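You operate a simulated robot arm through the tools that you are given. There is no shell and no other tool.

You are at the controls of a simulated robot arm. One attempt, no reset.

Task
Set the three links as the motor card says.
Fine: switch the board off before you open the cover; shut the cover, then switch the board back on. Where these are worked on the way, their far stop is far enough and under half their travel is too little: board cover.

Only the result counts: the job must be done as asked and must still hold three seconds after the hand-in. Knocking over, shifting, dropping, spilling or breaking anything else fails it. A push-on lid holds only when it is set on centred and level and pressed home; a screw cap is set on level and turned clockwise until tight.

Robot
A 7-joint arm with a two-finger parallel gripper, fixed in place. Base frame: the origin is on the floor under the middle of its stand, x ahead of it, y to its left, z up. Lengths are in mm, angles in degrees, forces in N, time in s.
It reaches about 1247 mm from its shoulder. Its first joint turns from -132.0 to 132.0 degrees. Payload 3.91 kg.
The tool frame sits at the grasp point between the pads (the TCP): z along the fingers, y along the line on which they close. The tips reach 30 mm beyond it. The gripper opens to 110 mm. The fingers are 20 mm wide and 10 mm thick; the gripper's body (48 by 112 mm) begins 55 mm behind the TCP.
Orientation is told as [roll, pitch, yaw] about the base's x, y, z axes, in that order, counted from this pose: with the fingers straight down and closing along the base's y, the tool's x points along the base's -x, its y along +y and its z along -z.

Tools
- The arm moves only by the tool jog_arm. Its argument "motion" is a list of rows, each a list of 6 numbers: the shift along the base's x, y, z in units of 50 mm (1.0 is 50 mm), then the turn, a rotation vector about the base's x, y, z in units of 6 degrees (1.0 is 6 degrees). In form: [[x, y, z, rx, ry, rz], ...]. A call has 1 to 20 rows; each row shifts and turns the commanded pose from where the row before left it. "grip" is the closure, from 0 (fully open) to 1 (shut), set as the call begins (left out, the last holds). A call with a number of a shift or a turn outside -1 to 1 is refused whole. A row lasts 0.2 s, in which the tool goes at most 50 mm and 8.6 degrees; a call with a longer step from one row to the next is refused whole, and so is a gripper value outside its range. A pose out of reach is approached as far as the arm can. The call stops where the force on the tool passes 40 N (or 10 N more than at its start, if that is more) or the arm is blocked; 0.2 s more then pass. Each finger travels about 108 mm/s and halts on what it meets, pressing with about 26 N; the grip force reading is that of the motor and also rises with nothing between the fingers. The clock runs only during rows and for 0.2 s after the last one: add rows that do not move to give the fingers time. The reply holds the time, the measured pose of the TCP, the force on the tool along the base axes, the opening and the grip force, in the units named above and with some noise, with the torque about the TCP (base axes, N m) and any sound that the robot's microphone picked up.
- Cameras (640 x 400 px; columns grow to the right, rows downward): "scene" is fixed at [400.3, 650.4, 1504.8]; the picture's right is [-0.98, -0.19, 0.00], its down [-0.18, 0.92, -0.35] and it looks along [0.07, -0.35, -0.94] (base axes); focal length 214 px, centre (320, 200). "wrist" rides on the gripper at [72, 17, -103] in the tool frame; the picture's right is [-0.23, 0.97, 0.00], its down [-0.76, -0.18, -0.62] and it looks along [-0.61, -0.14, 0.78] (tool axes); focal length 222 px, centre (320, 200). There is no depth. A picture from a camera that has moved, and an enlarged one, comes with that camera's place and axes in the base frame and with its lens.
- capture(camera): a new picture of that camera. It takes no simulated time.
- enlarge(camera, box): a new picture of the part [left, top, right, bottom] of that camera's present view, enlarged. It takes no simulated time.
- close_job(): hands the job in; it is judged then, once.

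Places have to be worked out from the pictures, the camera data and where the tool is seen. Open the gripper and draw the arm clear of the work before you hand the job in, unless the task says otherwise.

The tools are called as name(argument=value, ...) on one line, values as JSON. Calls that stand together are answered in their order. jog_arm: Moves the arm, as the interface text tells. Its arguments: {"type":"object","properties":{"motion":{"type":"array"},"grip":{"type":"number"}},"required":["motion"]} The other tools are called the same way: capture (camera) takes a picture; enlarge (camera, box) takes an enlarged picture of a part of a camera's view; close_job () hands the job in.

At the start:

```text
time_s: 0.0
position: [397.3, 489.4, 1243.2]
tcp_rot: [-0.1, 0.0, 0.0]
ft_force: [-0.4, -0.7, 0.0]
wrist_torque: [0.0, 0.0, 0.0]
width: 109.8
gripper_force: 0.1
```

scene: 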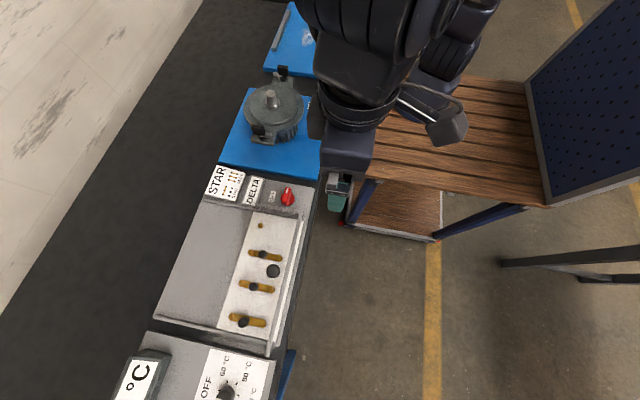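
wrist: 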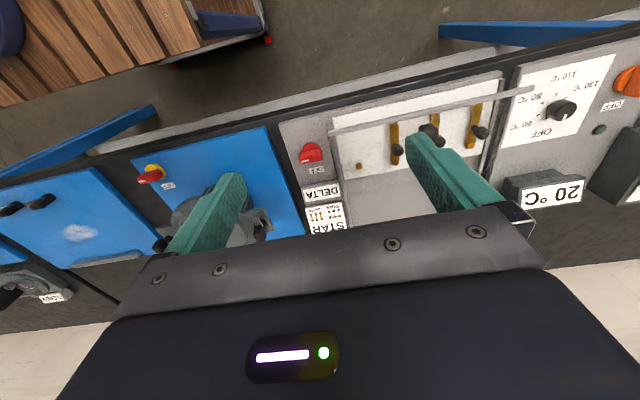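

I start by looking closely at the board with the cover, the switch and the cards.

enlarge(camera="scene", box=[180, 150, 340, 250])

enlarge(camera="scene", box=[150, 200, 320, 360])

enlarge(camera="wrist", box=[270, 60, 520, 240])

enlarge(camera="scene", box=[200, 60, 340, 180])

```text
4.00 times, centred on (260, 200) of scene
camera zoom: at [400.3, 650.4, 1504.8], right [-0.98, -0.19, 0.0], down [-0.18, 0.92, -0.35], along [0.07, -0.35, -0.94], focal length 858 px, centre (560, 200)
```

zoom: 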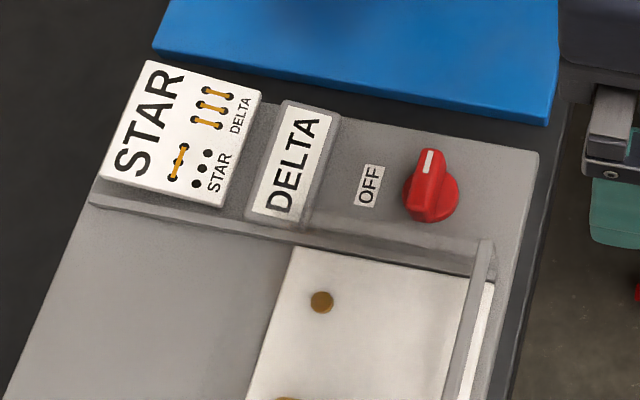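

```text
2.50 times, centred on (235, 280) of scene
camera zoom: at [400.3, 650.4, 1504.8], right [-0.98, -0.19, 0.0], down [-0.18, 0.92, -0.35], along [0.07, -0.35, -0.94], focal length 536 px, centre (532, 0)
```

zoom: 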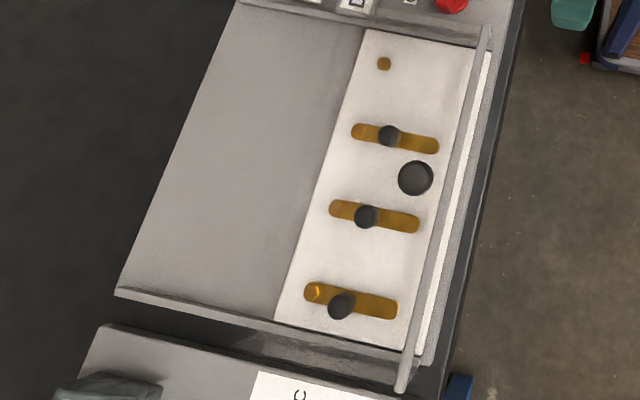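

```text
2.22 times, centred on (395, 150) of wrist
camera zoom: at [325.6, 505.7, 1346.8], right [0.23, 0.97, 0.0], down [0.76, -0.18, 0.62], along [0.61, -0.14, -0.78], focal length 494 px, centre (153, 311)
```

zoom: 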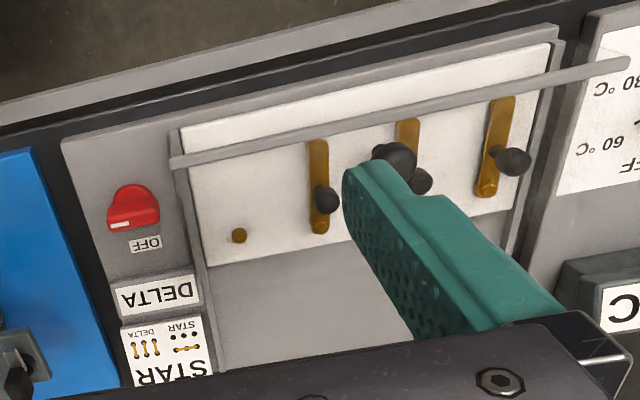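

```text
3.33 times, centred on (270, 120) of scene
camera zoom: at [400.3, 650.4, 1504.8], right [-0.98, -0.19, 0.0], down [-0.18, 0.92, -0.35], along [0.07, -0.35, -0.94], focal length 715 px, centre (487, 467)
```

zoom: 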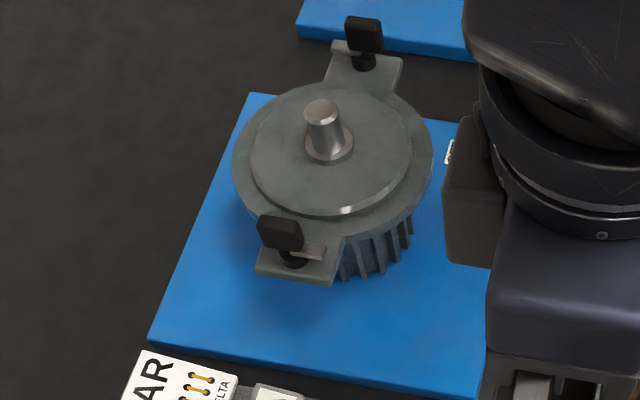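

The links lie as in the delta sketch. There is a raised bar and a knob that seem to belong to a clear cover, so I look at these parts much closer before planning.

enlarge(camera="scene", box=[205, 155, 275, 205])

enlarge(camera="scene", box=[225, 235, 305, 285])

enlarge(camera="scene", box=[215, 285, 305, 355])

enlarge(camera="scene", box=[100, 320, 300, 400])

enlarge(camera="wrist", box=[0, 60, 320, 310])

enlarge(camera="wrist", box=[290, 60, 410, 240])

```text
8.00 times, centred on (240, 180) of scene
camera zoom: at [400.3, 650.4, 1504.8], right [-0.98, -0.19, 0.0], down [-0.18, 0.92, -0.35], along [0.07, -0.35, -0.94], focal length 1716 px, centre (960, 360)
```

zoom: 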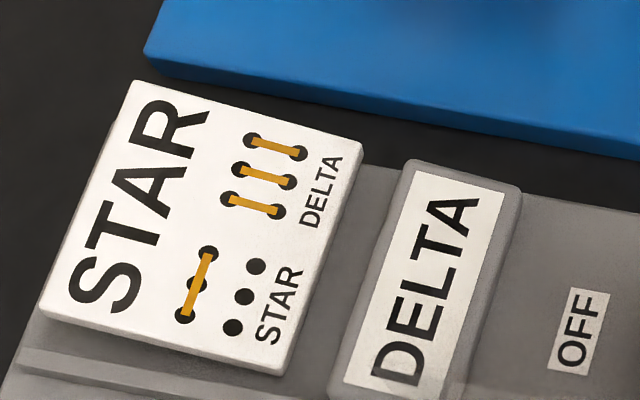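

```text
8.00 times, centred on (265, 260) of scene
camera zoom: at [400.3, 650.4, 1504.8], right [-0.98, -0.19, 0.0], down [-0.18, 0.92, -0.35], along [0.07, -0.35, -0.94], focal length 1716 px, centre (760, -280)
```

zoom: 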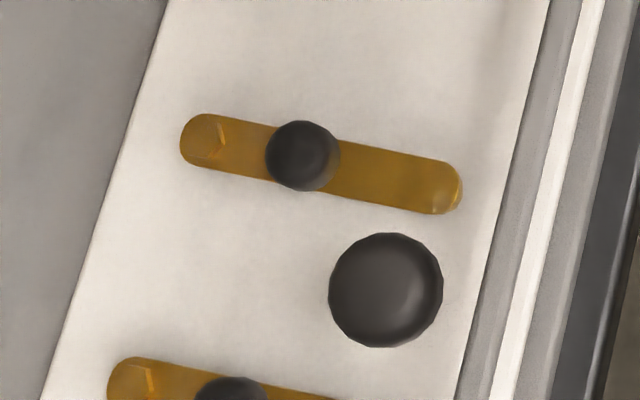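

```text
5.71 times, centred on (260, 320) of scene
camera zoom: at [400.3, 650.4, 1504.8], right [-0.98, -0.19, 0.0], down [-0.18, 0.92, -0.35], along [0.07, -0.35, -0.94], focal length 1226 px, centre (663, -486)
```

zoom: 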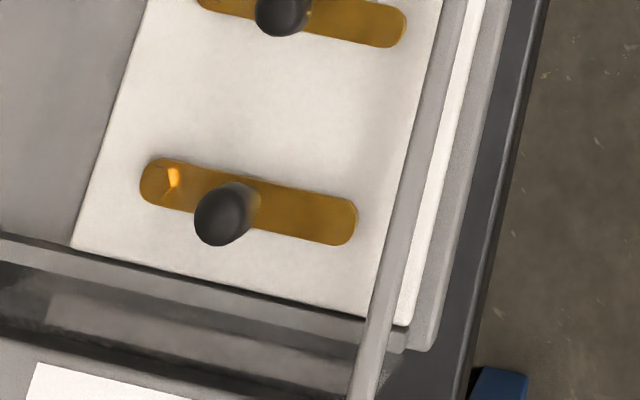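

```text
3.20 times, centred on (200, 360) of scene
camera zoom: at [400.3, 650.4, 1504.8], right [-0.98, -0.19, 0.0], down [-0.18, 0.92, -0.35], along [0.07, -0.35, -0.94], focal length 686 px, centre (704, -312)
```

zoom: 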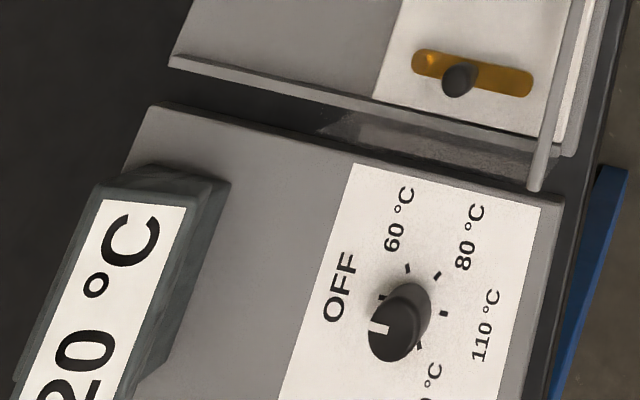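

```text
1.60 times, centred on (160, 185) of wrist
camera zoom: at [325.6, 505.7, 1346.8], right [0.23, 0.97, 0.0], down [0.76, -0.18, 0.62], along [0.61, -0.14, -0.78], focal length 355 px, centre (576, 224)
```

zoom: 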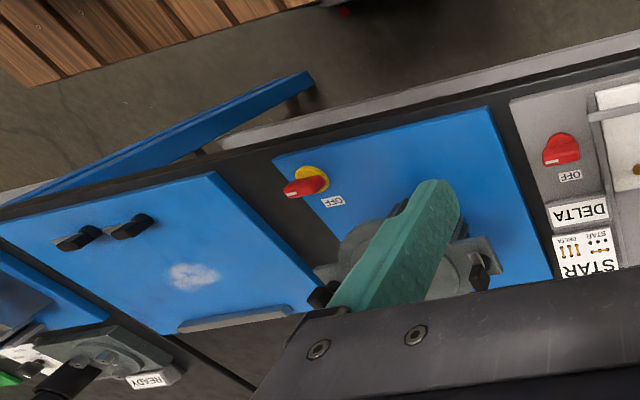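

```text
2.22 times, centred on (350, 150) of wrist
camera zoom: at [325.6, 505.7, 1346.8], right [0.23, 0.97, 0.0], down [0.76, -0.18, 0.62], along [0.61, -0.14, -0.78], focal length 494 px, centre (253, 311)
```

zoom: 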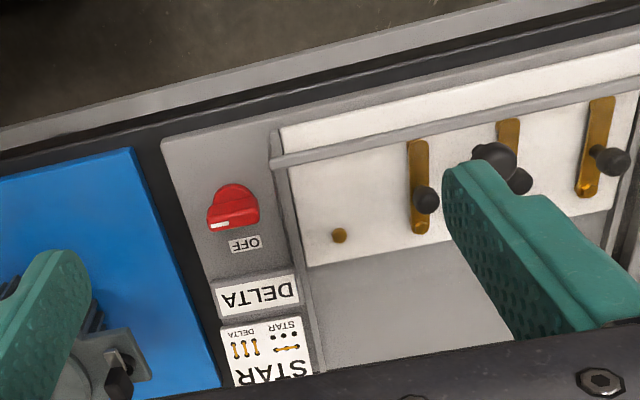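

The card reads STAR while the board display shows DELTA. A clear cover with a knob near (507, 649, 990) seems to sit above the links. I move the wrist camera to the cover's front for a better view.

jog_arm(motion=[[-0.27, 0.6, -0.37, 0, 0, 0], [-0.27, 0.6, -0.37, 0, 0, 0], [-0.27, 0.6, -0.37, 0, 0, 0], [-0.27, 0.6, -0.37, 0, 0, 0], [-0.27, 0.6, -0.37, 0, 0, 0]], grip=0)

capture(camera="wrist")

capture(camera="scene")

```text
time_s: 1.2
position: [333.4, 639.4, 1151.5]
tcp_rot: [0.1, -0.2, 0.1]
ft_force: [0.6, -0.6, 0.4]
wrist_torque: [0.04, 0.0, 0.0]
width: 110.2
gripper_force: 0.0
```

```text
taken
camera wrist: at [260.2, 656.8, 1255.1], right [0.23, 0.97, 0.0], down [0.76, -0.18, 0.62], along [0.61, -0.14, -0.78], focal length 222 px, centre (320, 200)
```

wrist: 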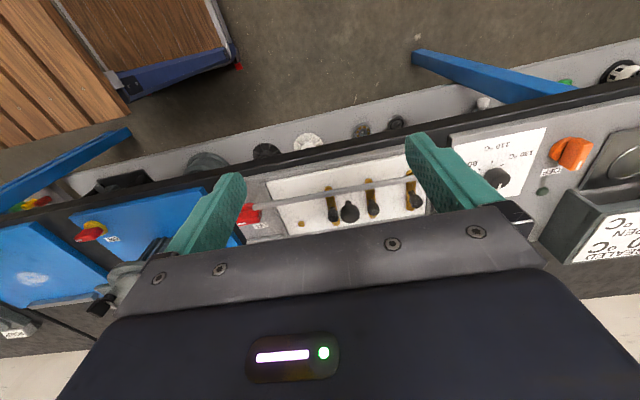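

```text
taken
```

scene: 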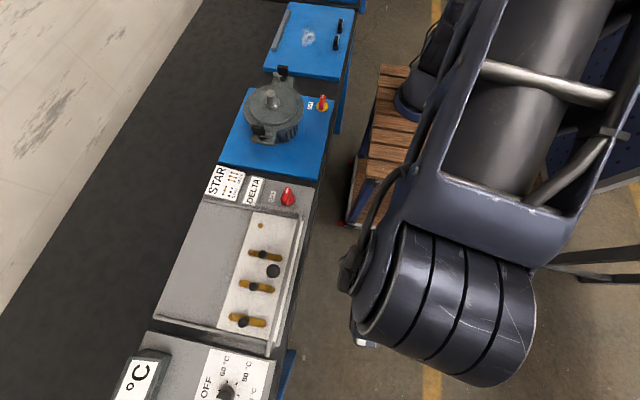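

The cover region is now in view between the fingers, so I enlarge it.

enlarge(camera="wrist", box=[230, 140, 450, 250])

enlarge(camera="scene", box=[240, 60, 340, 160])

```text
2.91 times, centred on (340, 195) of wrist
camera zoom: at [260.2, 656.8, 1255.1], right [0.23, 0.97, 0.0], down [0.76, -0.18, 0.62], along [0.61, -0.14, -0.78], focal length 646 px, centre (262, 214)
```

zoom: 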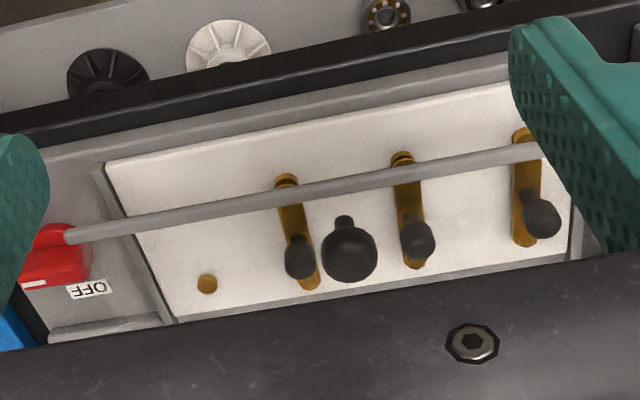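

```text
4.00 times, centred on (290, 110) of scene
camera zoom: at [400.3, 650.4, 1504.8], right [-0.98, -0.19, 0.0], down [-0.18, 0.92, -0.35], along [0.07, -0.35, -0.94], focal length 858 px, centre (440, 560)
```

zoom: 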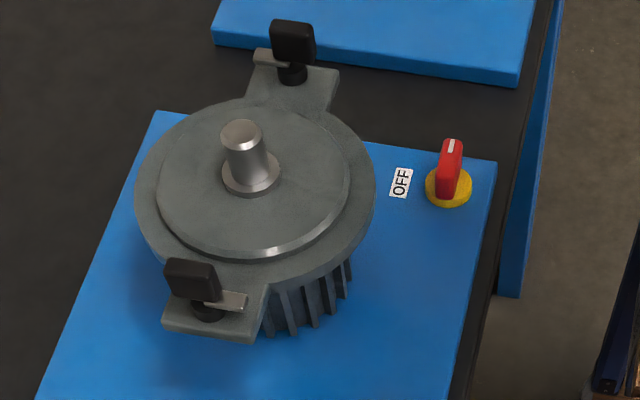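

A clear plate seems to lie about 60 mm above the board. I enlarge its edges and ends to find out whether it slides or is hinged.

enlarge(camera="scene", box=[190, 320, 290, 370])

enlarge(camera="scene", box=[240, 180, 310, 230])

enlarge(camera="scene", box=[140, 190, 260, 350])

```text
6.40 times, centred on (240, 345) of scene
camera zoom: at [400.3, 650.4, 1504.8], right [-0.98, -0.19, 0.0], down [-0.18, 0.92, -0.35], along [0.07, -0.35, -0.94], focal length 1373 px, centre (832, -728)
```

zoom: 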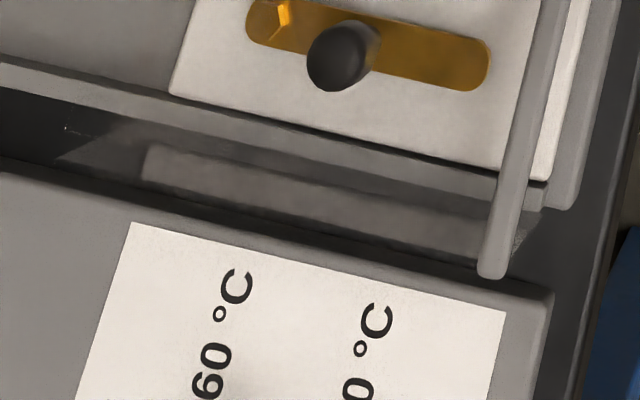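

```text
8.00 times, centred on (275, 205) of scene
camera zoom: at [400.3, 650.4, 1504.8], right [-0.98, -0.19, 0.0], down [-0.18, 0.92, -0.35], along [0.07, -0.35, -0.94], focal length 1716 px, centre (680, 160)
```

zoom: 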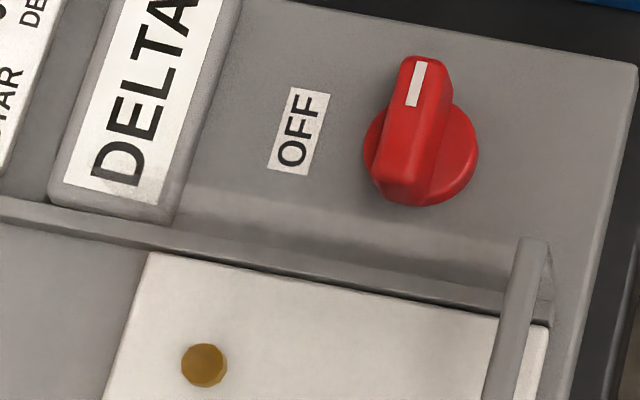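

```text
2.50 times, centred on (200, 270) of scene
camera zoom: at [400.3, 650.4, 1504.8], right [-0.98, -0.19, 0.0], down [-0.18, 0.92, -0.35], along [0.07, -0.35, -0.94], focal length 536 px, centre (620, 25)
```

zoom: 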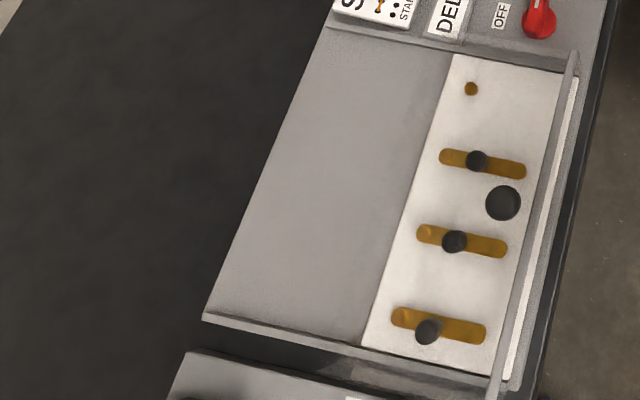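

The rails running back along both sides and the empty area behind suggest the clear cover slides toward +x. First comes the switch: its bar lies along y near (541, 438), top about z 920, with the mark at −y and the OFF label on the +x side. I go above it with the fingers turned to close along x.

jog_arm(motion=[[0.277, -0.268, 0, 0, 0, -1], [0.277, -0.268, 0, 0, 0, -1], [0.277, -0.268, 0, 0, 0, -1], [0.277, -0.268, 0, 0, 0, -1], [0.277, -0.268, 0, 0, 0, -1], [0.277, -0.268, 0, 0, 0, -1], [0.277, -0.268, 0, 0, 0, -1], [0.277, -0.268, 0, 0, 0, -1], [0.277, -0.268, 0, 0, 0, -1], [0.277, -0.268, 0, 0, 0, -1], [0.277, -0.268, 0, 0, 0, -1], [0.277, -0.268, 0, 0, 0, -1], [0.277, -0.268, 0, 0, 0, -1], [0.277, -0.268, 0, 0, 0, -1], [0.277, -0.268, 0, 0, 0, -1]], grip=0)

capture(camera="wrist")

capture(camera="scene")

```text
time_s: 4.4
position: [540.8, 439.9, 1151.5]
tcp_rot: [0.0, 0.1, -90.1]
ft_force: [-0.7, 0.0, 0.3]
wrist_torque: [0.04, -0.01, -0.04]
width: 109.9
gripper_force: 0.1
```

```text
taken
camera wrist: at [558.1, 512.0, 1255.3], right [0.97, -0.23, 0.0], down [-0.18, -0.76, 0.62], along [-0.14, -0.61, -0.78], focal length 222 px, centre (320, 200)
```

wrist: 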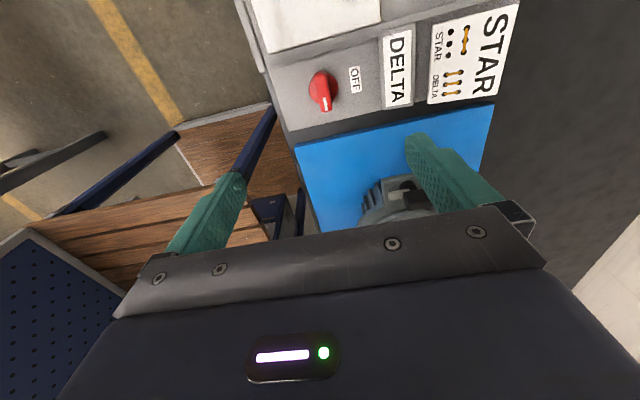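

```text
taken
```

scene: 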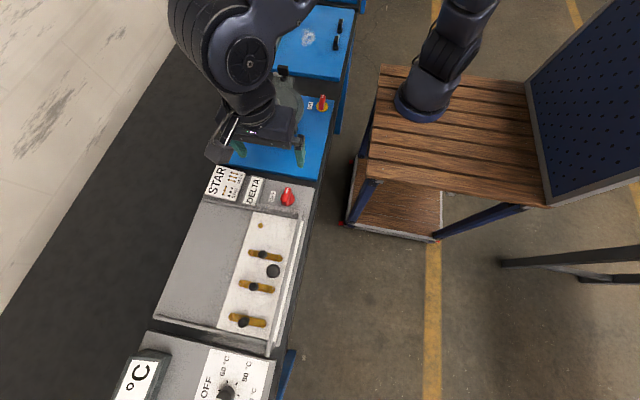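

The knob appears where I estimated it; I enlarge it from this view to fix its centre and angle.

enlarge(camera="wrist", box=[270, 50, 370, 130])

enlarge(camera="wrist", box=[230, 0, 400, 90])

```text
5.00 times, centred on (320, 90) of wrist
camera zoom: at [558.1, 512.0, 1255.3], right [0.97, -0.23, 0.0], down [-0.18, -0.76, 0.62], along [-0.14, -0.61, -0.78], focal length 1111 px, centre (320, 750)
```

zoom: 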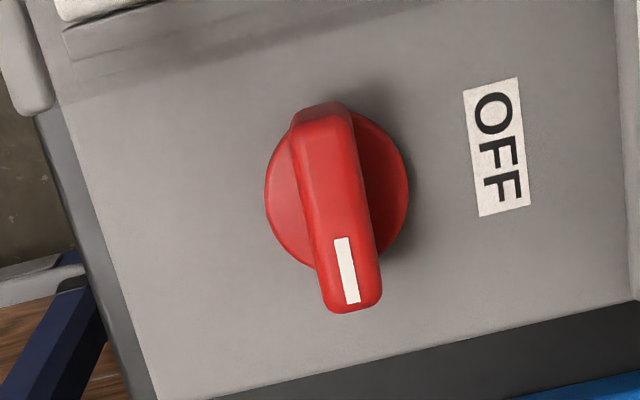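

```text
3.76 times, centred on (315, 45) of wrist
camera zoom: at [558.1, 512.0, 1255.3], right [0.97, -0.23, 0.0], down [-0.18, -0.76, 0.62], along [-0.14, -0.61, -0.78], focal length 836 px, centre (339, 784)
```

zoom: 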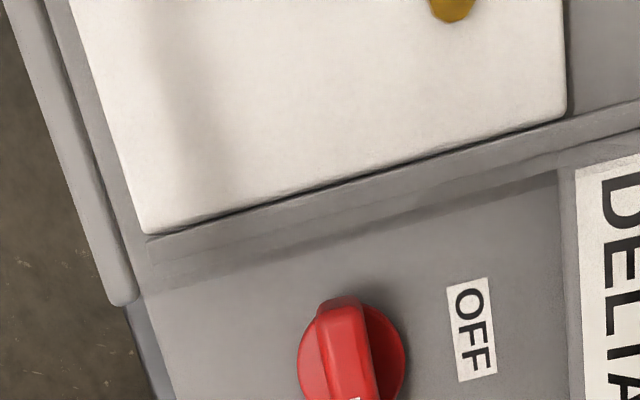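

The bar centre averages to about (544, 437), top near z 920. I move down above it with the fingers half closed, stopping with the tips about 25 mm above the bar.

jog_arm(motion=[[0.064, -0.058, -0.7, 0, 0, 0], [0, 0, -0.7, 0, 0, 0], [0, 0, -0.7, 0, 0, 0], [0, 0, -0.7, 0, 0, 0], [0, 0, -0.7, 0, 0, 0]], grip=0.5)

capture(camera="wrist")

enlarge(camera="scene", box=[240, 140, 340, 220])

```text
time_s: 5.6
position: [543.0, 432.8, 975.7]
tcp_rot: [-0.1, 0.0, -90.1]
ft_force: [0.1, -0.6, -0.1]
wrist_torque: [0.0, 0.0, 0.0]
width: 55.2
gripper_force: 0.0
```

```text
taken
camera wrist: at [559.5, 504.7, 1078.2], right [0.97, -0.23, 0.0], down [-0.18, -0.76, 0.62], along [-0.14, -0.61, -0.78], focal length 222 px, centre (320, 200)
```

wrist: 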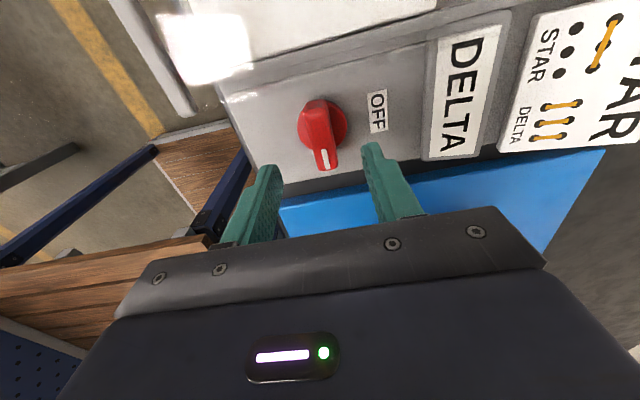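

```text
5.00 times, centred on (290, 180) of scene
camera zoom: at [400.3, 650.4, 1504.8], right [-0.98, -0.19, 0.0], down [-0.18, 0.92, -0.35], along [0.07, -0.35, -0.94], focal length 1072 px, centre (470, 300)
```

zoom: 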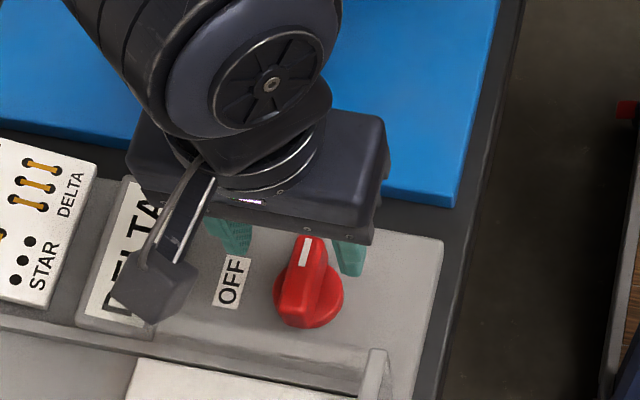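

The knob centre reads as about (545, 437.5). I descend so the tips straddle the bar at around z 905 without touching its disc.

jog_arm(motion=[[0.04, 0.09, -0.4, 0, 0, 0], [0, 0, -0.4, 0, 0, 0], [0, 0, 0, 0, 0, 0]], grip=0.5)

capture(camera="wrist")

enlarge(camera="scene", box=[250, 160, 330, 220])

```text
time_s: 6.4
position: [544.9, 439.7, 933.7]
tcp_rot: [0.1, 0.0, -90.0]
ft_force: [0.5, -0.8, 0.0]
wrist_torque: [0.03, 0.01, 0.02]
width: 55.1
gripper_force: 0.0
```

```text
taken
camera wrist: at [561.7, 511.7, 1036.6], right [0.97, -0.23, 0.0], down [-0.18, -0.76, 0.62], along [-0.14, -0.61, -0.78], focal length 222 px, centre (320, 200)
```

wrist: 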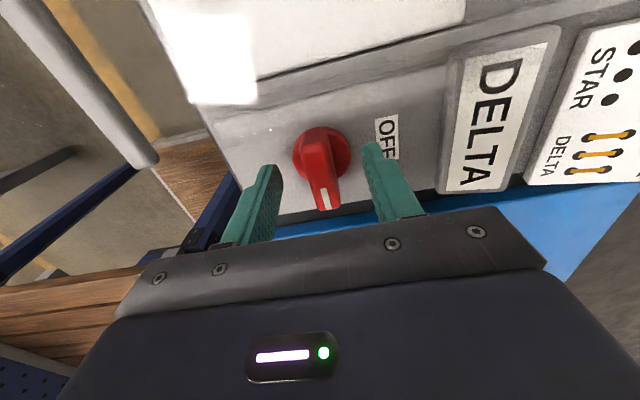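

```text
6.67 times, centred on (290, 190) of scene
camera zoom: at [400.3, 650.4, 1504.8], right [-0.98, -0.19, 0.0], down [-0.18, 0.92, -0.35], along [0.07, -0.35, -0.94], focal length 1430 px, centre (520, 267)
```

zoom: 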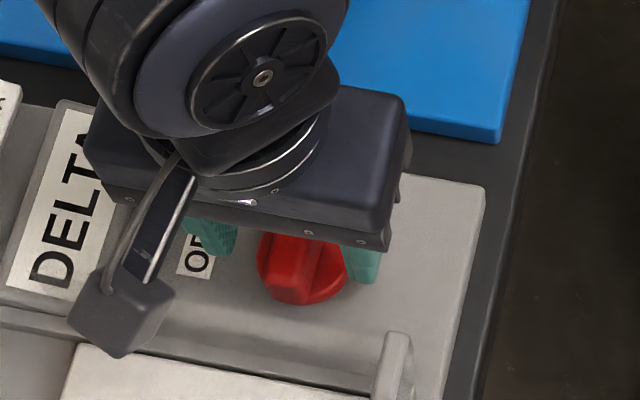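

The bar is between the fingers. I close on it.

jog_arm(motion=[[0, 0, 0, 0, 0, 0], [0, 0, 0, 0, 0, 0], [0, 0, 0, 0, 0, 0]], grip=1)

enlarge(camera="wrist", box=[220, 90, 440, 240])

```text
time_s: 7.2
position: [544.9, 440.0, 933.1]
tcp_rot: [-0.1, 0.0, -89.9]
ft_force: [2.1, 0.1, -2.1]
wrist_torque: [0.31, -0.03, 0.01]
width: 17.9
gripper_force: 45.1
```

```text
2.67 times, centred on (330, 165) of wrist
camera zoom: at [561.8, 511.7, 1036.7], right [0.97, -0.23, 0.0], down [-0.18, -0.76, 0.62], along [-0.14, -0.61, -0.78], focal length 592 px, centre (293, 293)
```

zoom: 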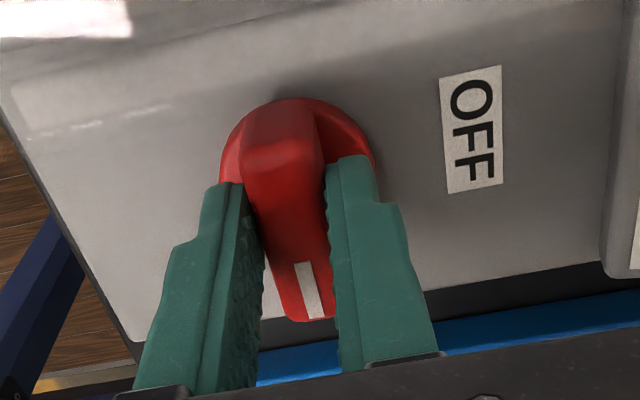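

The bar is gripped (17.9 mm). I turn it +90° about z so the mark points to OFF, drifting 2 mm toward −y to stay on the knob's axis.

jog_arm(motion=[[0, -0.003, 0, 0, 0, 1], [0, -0.003, 0, 0, 0, 1], [0, -0.003, 0, 0, 0, 1], [0, -0.003, 0, 0, 0, 1], [0, -0.003, 0, 0, 0, 1], [0, -0.003, 0, 0, 0, 1], [0, -0.003, 0, 0, 0, 1], [0, -0.003, 0, 0, 0, 1], [0, -0.003, 0, 0, 0, 1], [0, -0.003, 0, 0, 0, 1], [0, -0.003, 0, 0, 0, 1], [0, -0.003, 0, 0, 0, 1], [0, -0.003, 0, 0, 0, 1], [0, -0.003, 0, 0, 0, 1], [0, -0.003, 0, 0, 0, 1], [0, 0, 0, 0, 0, 0]], grip=1)

capture(camera="wrist")

enlarge(camera="scene", box=[200, 140, 340, 240])

```text
time_s: 8.6
position: [541.7, 439.4, 933.4]
tcp_rot: [-0.3, 0.0, -56.3]
ft_force: [0.4, 0.5, -0.7]
wrist_torque: [0.0, -0.71, 0.06]
width: 17.8
gripper_force: 44.4
stopped in row 6: the force on the tool passed its limit at 42 N (the readings are from after the stop); the commanded pose is now the measured one
```

```text
taken
camera wrist: at [516.5, 508.6, 1036.6], right [0.94, 0.35, 0.0], down [0.28, -0.73, 0.62], along [0.22, -0.59, -0.78], focal length 222 px, centre (320, 200)
```

wrist: 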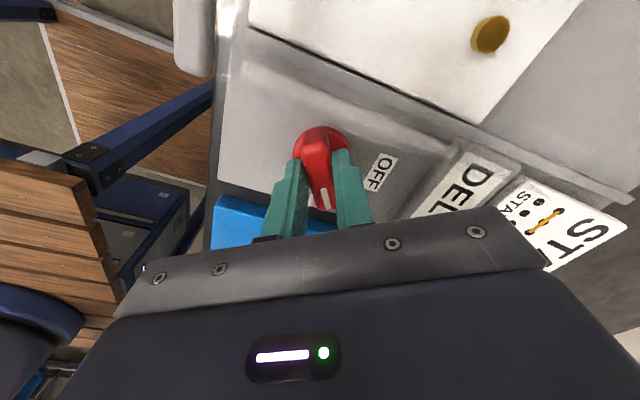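

```text
4.00 times, centred on (270, 190) of scene
camera zoom: at [400.3, 650.4, 1504.8], right [-0.98, -0.19, 0.0], down [-0.18, 0.92, -0.35], along [0.07, -0.35, -0.94], focal length 858 px, centre (520, 240)
```

zoom: 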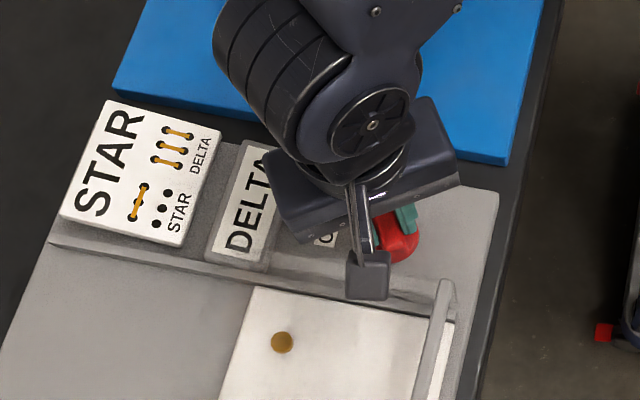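

The knob turned about 34° with the grip, then lateral force stopped it; from the drift I judge the true pivot near (545, 434.7), so my grip is about 5 mm off along the bar. I continue turning along the matching arc, more slowly.

jog_arm(motion=[[-0.005, -0.003, 0, 0, 0, 0.5], [-0.005, -0.0035, 0, 0, 0, 0.5], [-0.004, -0.004, 0, 0, 0, 0.5], [-0.004, -0.004, 0, 0, 0, 0.5], [-0.004, -0.0045, 0, 0, 0, 0.5], [-0.004, -0.0045, 0, 0, 0, 0.5], [-0.003, -0.005, 0, 0, 0, 0.5], [-0.003, -0.005, 0, 0, 0, 0.5]], grip=1)

enlarge(camera="wrist", box=[220, 90, 440, 240])

```text
time_s: 10.4
position: [541.0, 437.9, 933.7]
tcp_rot: [-0.3, -0.1, -32.3]
ft_force: [-11.1, -3.8, -3.8]
wrist_torque: [0.27, -0.19, -0.04]
width: 17.7
gripper_force: 45.4
```

```text
2.67 times, centred on (330, 165) of wrist
camera zoom: at [488.8, 490.7, 1036.6], right [0.71, 0.7, -0.01], down [0.55, -0.55, 0.63], along [0.44, -0.45, -0.78], focal length 592 px, centre (293, 293)
```

zoom: 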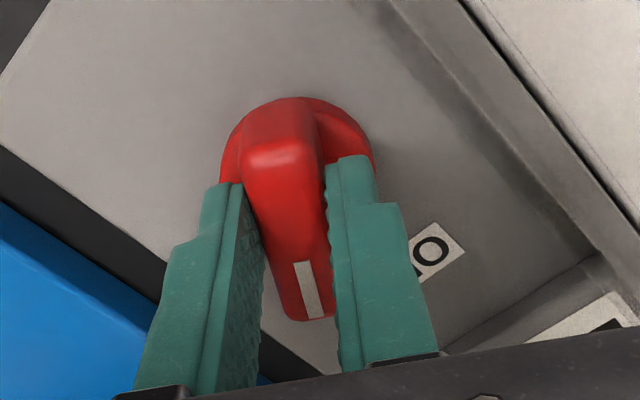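

Turning works with low force. I go on for the remaining 32°, easing slightly toward −x and −y as the force asks.

jog_arm(motion=[[-0.01, -0.005, 0, 0, 0, 0.5], [-0.006, -0.005, 0, 0, 0, 0.5], [-0.004, -0.005, 0, 0, 0, 0.5], [-0.003, -0.005, 0, 0, 0, 0.5], [-0.003, -0.006, 0, 0, 0, 0.5], [-0.003, -0.006, 0, 0, 0, 0.5], [-0.002, -0.006, 0, 0, 0, 0.5], [-0.002, -0.006, 0, 0, 0, 0.5], [0, -0.006, 0, 0, 0, 0.5], [0, -0.006, 0, 0, 0, 0.5], [0, -0.006, 0, 0, 0, 0.4]], grip=1)

capture(camera="wrist")

enlarge(camera="scene", box=[200, 140, 340, 240])

```text
time_s: 12.8
position: [540.3, 435.0, 934.1]
tcp_rot: [-0.2, -0.1, 0.2]
ft_force: [5.0, 8.9, 4.7]
wrist_torque: [0.48, 0.71, -0.08]
width: 17.9
gripper_force: 44.9
```

```text
taken
camera wrist: at [467.1, 451.5, 1036.5], right [0.22, 0.97, 0.0], down [0.76, -0.17, 0.63], along [0.61, -0.14, -0.78], focal length 222 px, centre (320, 200)
```

wrist: 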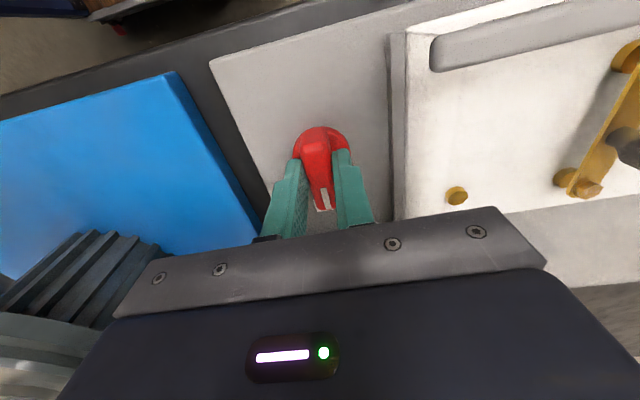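

```text
4.00 times, centred on (270, 190) of scene
camera zoom: at [400.3, 650.4, 1504.8], right [-0.98, -0.19, 0.0], down [-0.18, 0.92, -0.35], along [0.07, -0.35, -0.94], focal length 858 px, centre (520, 240)
```

zoom: 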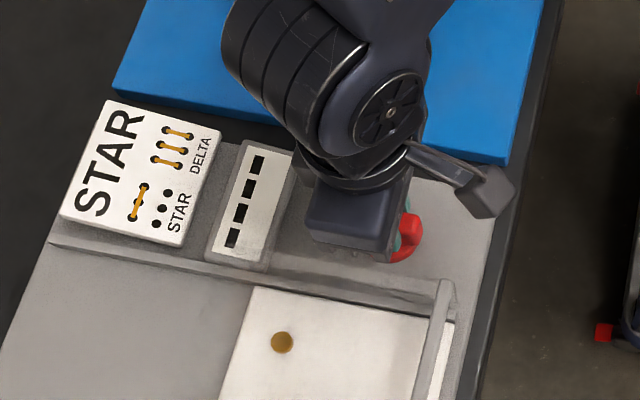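

The display now shows dashes, so the board is off, and the bar points to OFF. I release and lift straight up.

jog_arm(motion=[[0, 0, 0, 0, 0, 0], [0, 0, 0, 0, 0, 0], [0, 0, 0.4, 0, 0, 0], [0, 0, 0.8, 0, 0, 0], [0, 0, 0.9, 0, 0, 0], [0, 0, 0.9, 0, 0, 0], [0, 0, 0.9, 0, 0, 0]], grip=0.6)

capture(camera="wrist")

enlarge(camera="scene", box=[200, 140, 340, 240])

```text
time_s: 14.4
position: [539.5, 430.7, 1129.0]
tcp_rot: [-0.3, 0.0, 0.1]
ft_force: [0.2, -0.1, 0.8]
wrist_torque: [-0.03, 0.06, 0.02]
width: 43.8
gripper_force: 0.1
```

```text
taken
camera wrist: at [467.3, 447.1, 1231.7], right [0.23, 0.97, -0.01], down [0.76, -0.17, 0.62], along [0.61, -0.14, -0.78], focal length 222 px, centre (320, 200)
```

wrist: 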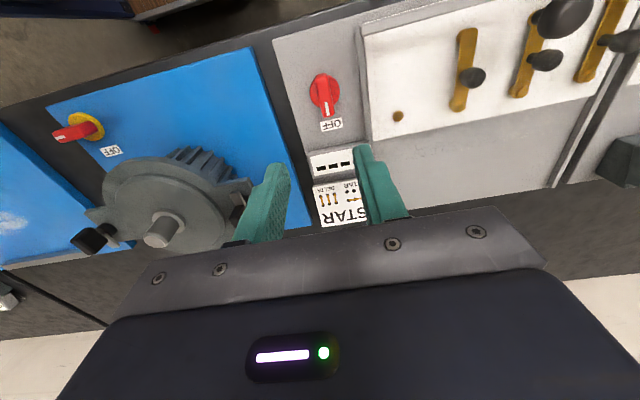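

```text
4.00 times, centred on (270, 190) of scene
camera zoom: at [400.3, 650.4, 1504.8], right [-0.98, -0.19, 0.0], down [-0.18, 0.92, -0.35], along [0.07, -0.35, -0.94], focal length 858 px, centre (520, 240)
```

zoom: 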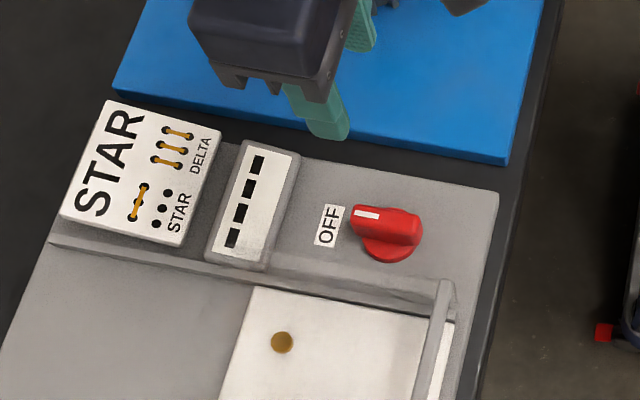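

The switch points to OFF. Next I move to the cover knob, stopping in front of it for a closer wrist view.

jog_arm(motion=[[-0.333, 0.7, 0, 0, 0, 0], [-0.333, 0.7, 0, 0, 0, 0], [-0.333, 0.7, 0, 0, 0, 0], [-0.333, 0.7, 0, 0, 0, 0], [-0.333, 0.7, 0, 0, 0, 0], [-0.333, 0.7, 0, 0, 0, 0]], grip=0)

capture(camera="wrist")

enlarge(camera="wrist", box=[240, 70, 420, 220])

```text
time_s: 15.8
position: [440.8, 642.8, 1128.9]
tcp_rot: [-0.2, -0.1, -0.1]
ft_force: [0.3, -1.6, -0.4]
wrist_torque: [-0.02, 0.04, -0.02]
width: 109.9
gripper_force: 0.1
```

```text
taken
camera wrist: at [368.7, 659.9, 1232.8], right [0.23, 0.97, -0.01], down [0.76, -0.17, 0.62], along [0.61, -0.15, -0.78], focal length 222 px, centre (320, 200)
```

wrist: 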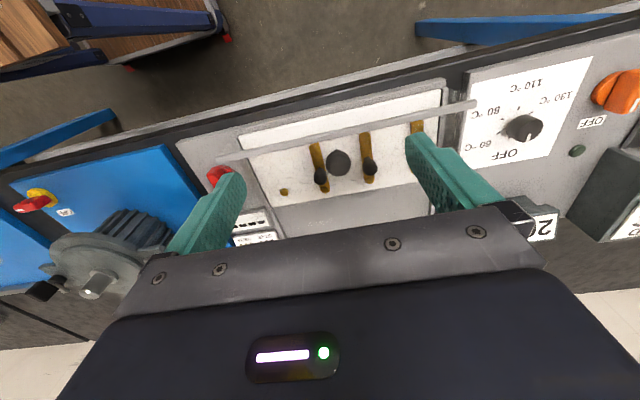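

```text
2.67 times, centred on (330, 145) of wrist
camera zoom: at [368.7, 659.9, 1232.8], right [0.23, 0.97, -0.01], down [0.76, -0.17, 0.62], along [0.61, -0.15, -0.78], focal length 592 px, centre (293, 347)
```

zoom: 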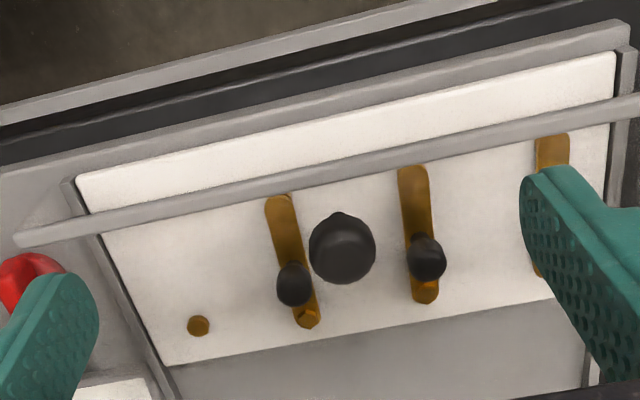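

The ball knob triangulates to about (511, 649, 984), about 33 mm across. I go above it and descend with open fingers to TCP z≈998, keeping the tips above the clear plate.

jog_arm(motion=[[0.35, 0.03, -0.3, 0, 0, 0], [0.35, 0.03, -0.3, 0, 0, 0], [0.35, 0.03, -0.4, 0, 0, 0], [0.35, 0.03, -0.4, 0, 0, 0], [0, 0, -0.4, 0, 0, 0], [0, 0, -0.4, 0, 0, 0], [0, 0, -0.2, 0, 0, 0], [0, 0, -0.2, 0, 0, 0], [0, 0, 0, 0, 0, 0]], grip=0.2)

capture(camera="wrist")

enlarge(camera="scene", box=[220, 220, 340, 320])

```text
time_s: 17.8
position: [508.9, 649.7, 998.7]
tcp_rot: [-0.3, -0.1, 0.0]
ft_force: [0.2, 0.0, 0.8]
wrist_torque: [0.0, 0.0, -0.01]
width: 88.0
gripper_force: 0.0
```

```text
taken
camera wrist: at [436.4, 666.7, 1101.8], right [0.23, 0.97, -0.01], down [0.76, -0.17, 0.62], along [0.61, -0.14, -0.78], focal length 222 px, centre (320, 200)
```

wrist: 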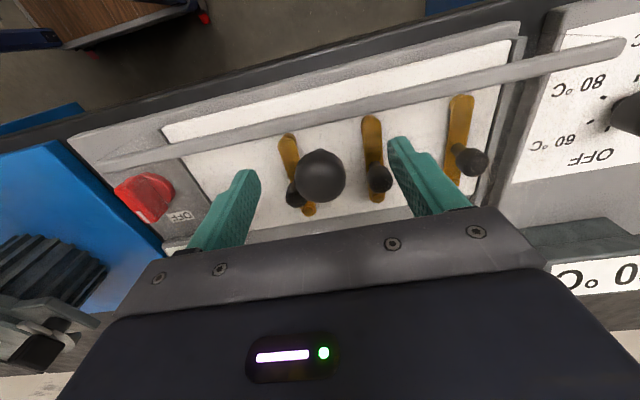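

```text
4.00 times, centred on (280, 270) of scene
camera zoom: at [400.3, 650.4, 1504.8], right [-0.98, -0.19, 0.0], down [-0.18, 0.92, -0.35], along [0.07, -0.35, -0.94], focal length 858 px, centre (480, -80)
```

zoom: 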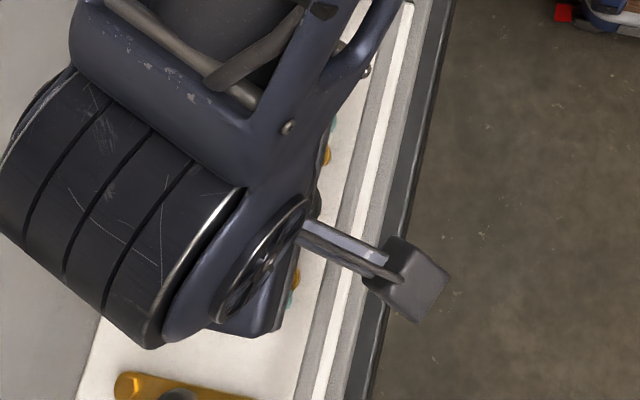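

The ball sits centred between the fingers. I close on it.

jog_arm(motion=[[0, 0, 0, 0, 0, 0], [0, 0, 0, 0, 0, 0], [0, 0, 0, 0, 0, 0], [0, 0, 0, 0, 0, 0]], grip=1)

```text
time_s: 18.8
position: [510.1, 650.0, 998.7]
tcp_rot: [-0.3, 0.0, 0.2]
ft_force: [-0.3, -2.2, -1.9]
wrist_torque: [0.58, -0.09, -0.02]
width: 31.7
gripper_force: 45.3
```

The knob is gripped (31.7 mm). I try a short push toward +x to test whether the cover slides.

jog_arm(motion=[[0.15, 0, 0, 0, 0, 0], [0.15, 0, 0, 0, 0, 0], [0.2, 0, 0, 0, 0, 0]], grip=1)

capture(camera="wrist")

```text
time_s: 19.6
position: [534.3, 649.2, 998.7]
tcp_rot: [-0.4, 0.0, 0.1]
ft_force: [0.2, 0.7, -12.6]
wrist_torque: [0.66, -0.75, 0.08]
width: 31.4
gripper_force: 44.6
```

```text
taken
camera wrist: at [462.1, 666.8, 1102.0], right [0.23, 0.97, -0.01], down [0.76, -0.17, 0.62], along [0.61, -0.15, -0.78], focal length 222 px, centre (320, 200)
```

wrist: 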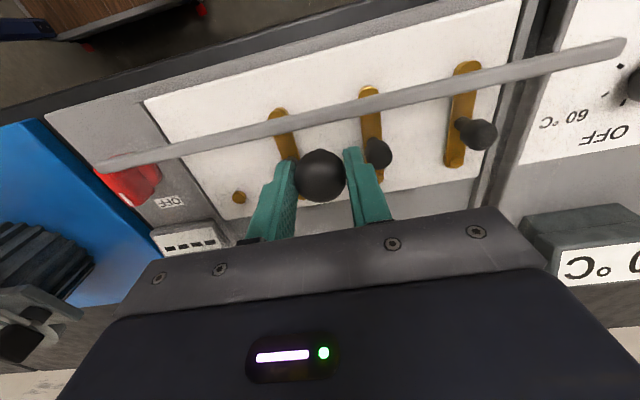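

The knob, the bar and the plate moved +x together with almost no resistance, so the cover slides. I keep pushing it back toward its far stop.

jog_arm(motion=[[0.3, 0, 0, 0, 0, 0], [0.3, 0, 0, 0, 0, 0], [0.3, 0, 0, 0, 0, 0], [0.3, 0, 0, 0, 0, 0]], grip=1)

capture(camera="wrist")

capture(camera="scene")

```text
time_s: 20.6
position: [595.6, 651.2, 999.5]
tcp_rot: [-0.3, 0.1, 0.1]
ft_force: [-0.7, -16.7, -15.6]
wrist_torque: [0.62, 0.02, -0.33]
width: 31.6
gripper_force: 45.2
```

```text
taken
camera wrist: at [522.7, 666.9, 1102.0], right [0.23, 0.97, -0.01], down [0.76, -0.17, 0.62], along [0.61, -0.15, -0.78], focal length 222 px, centre (320, 200)
```

wrist: 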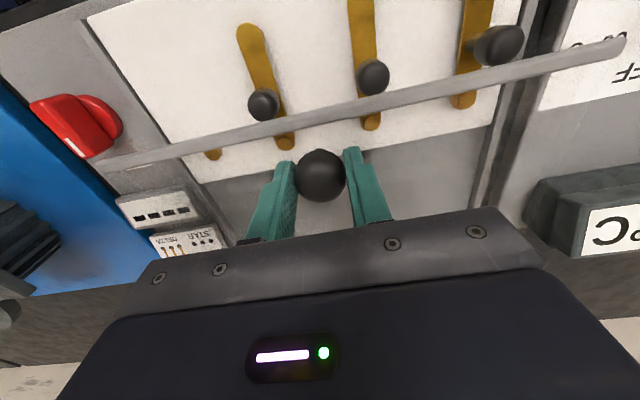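

```text
taken
```

scene: 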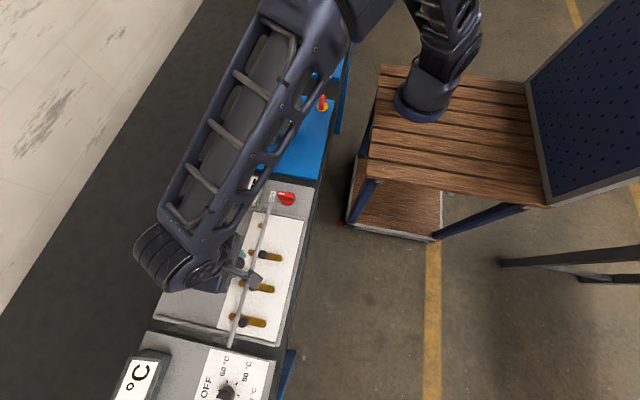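

The cover is sliding back smoothly. I continue, easing 1 mm toward −y to relieve the side force.

jog_arm(motion=[[0.25, -0.02, 0, 0, 0, 0], [0.25, 0, 0, 0, 0, 0], [0.25, 0, 0, 0, 0, 0], [0.2, 0, 0, 0, 0, 0], [0.2, 0, 0, 0, 0, 0]], grip=1)

capture(camera="wrist")

capture(camera="scene")

```text
time_s: 21.8
position: [652.2, 650.2, 999.6]
tcp_rot: [-0.2, -0.1, 0.1]
ft_force: [-0.1, -8.0, 1.9]
wrist_torque: [0.37, 0.03, -0.16]
width: 31.6
gripper_force: 44.8
```

```text
taken
camera wrist: at [578.1, 666.5, 1102.0], right [0.22, 0.97, 0.0], down [0.76, -0.17, 0.63], along [0.61, -0.14, -0.78], focal length 222 px, centre (320, 200)
```

wrist: 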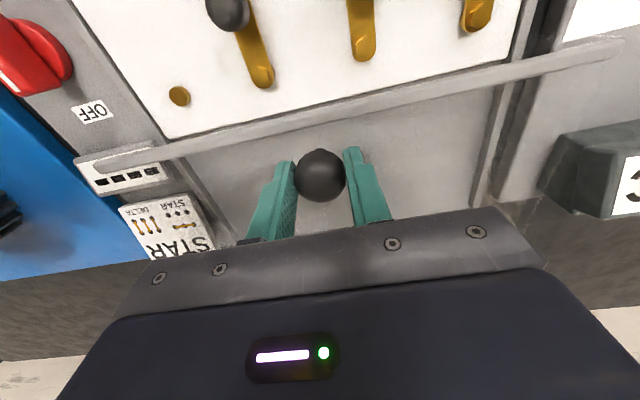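

```text
taken
```

scene: 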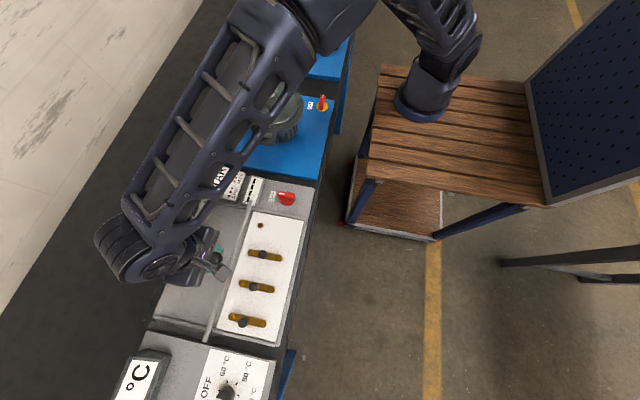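

The cover's front bar is now behind the white panel (moved about 141 mm). I push on gently to find the far stop.

jog_arm(motion=[[0.15, 0, 0, 0, 0, 0], [0.15, 0, 0, 0, 0, 0], [0.15, 0, 0, 0, 0, 0], [0.15, 0, 0, 0, 0, 0], [0.15, 0, 0, 0, 0, 0], [0.15, 0, 0, 0, 0, 0]], grip=1)

```text
time_s: 22.7
position: [675.4, 650.5, 999.2]
tcp_rot: [-0.5, 0.2, 0.3]
ft_force: [-13.8, -14.6, 11.6]
wrist_torque: [0.21, 0.75, 0.05]
width: 31.8
gripper_force: 44.5
stopped in row 4: the force on the tool passed its limit at 49 N (the readings are from after the stop); the commanded pose is now the measured one
```

The cover met its far stop after about 165 mm of travel. I release the knob and rise straight up.

jog_arm(motion=[[0, 0, 0, 0, 0, 0], [0, 0, 0, 0, 0, 0], [0, 0, 0.4, 0, 0, 0], [0, 0, 0.8, 0, 0, 0], [0, 0, 0.8, 0, 0, 0]], grip=0.3)

capture(camera="wrist")

capture(camera="scene")

```text
time_s: 23.9
position: [674.8, 648.9, 1096.3]
tcp_rot: [-0.6, 0.3, 0.1]
ft_force: [-0.3, 0.3, -0.5]
wrist_torque: [0.01, 0.03, -0.01]
width: 77.1
gripper_force: 0.0
```

```text
taken
camera wrist: at [603.1, 666.3, 1200.6], right [0.22, 0.97, -0.01], down [0.77, -0.17, 0.62], along [0.6, -0.15, -0.78], focal length 222 px, centre (320, 200)
```

wrist: 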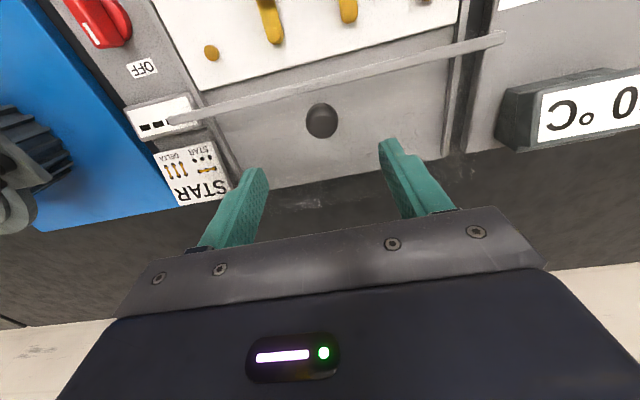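

```text
taken
```

scene: 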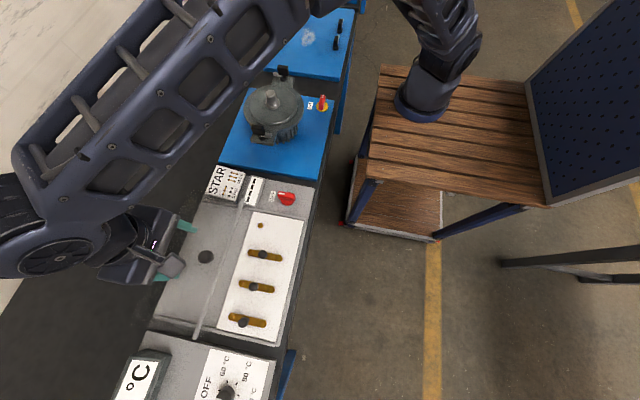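

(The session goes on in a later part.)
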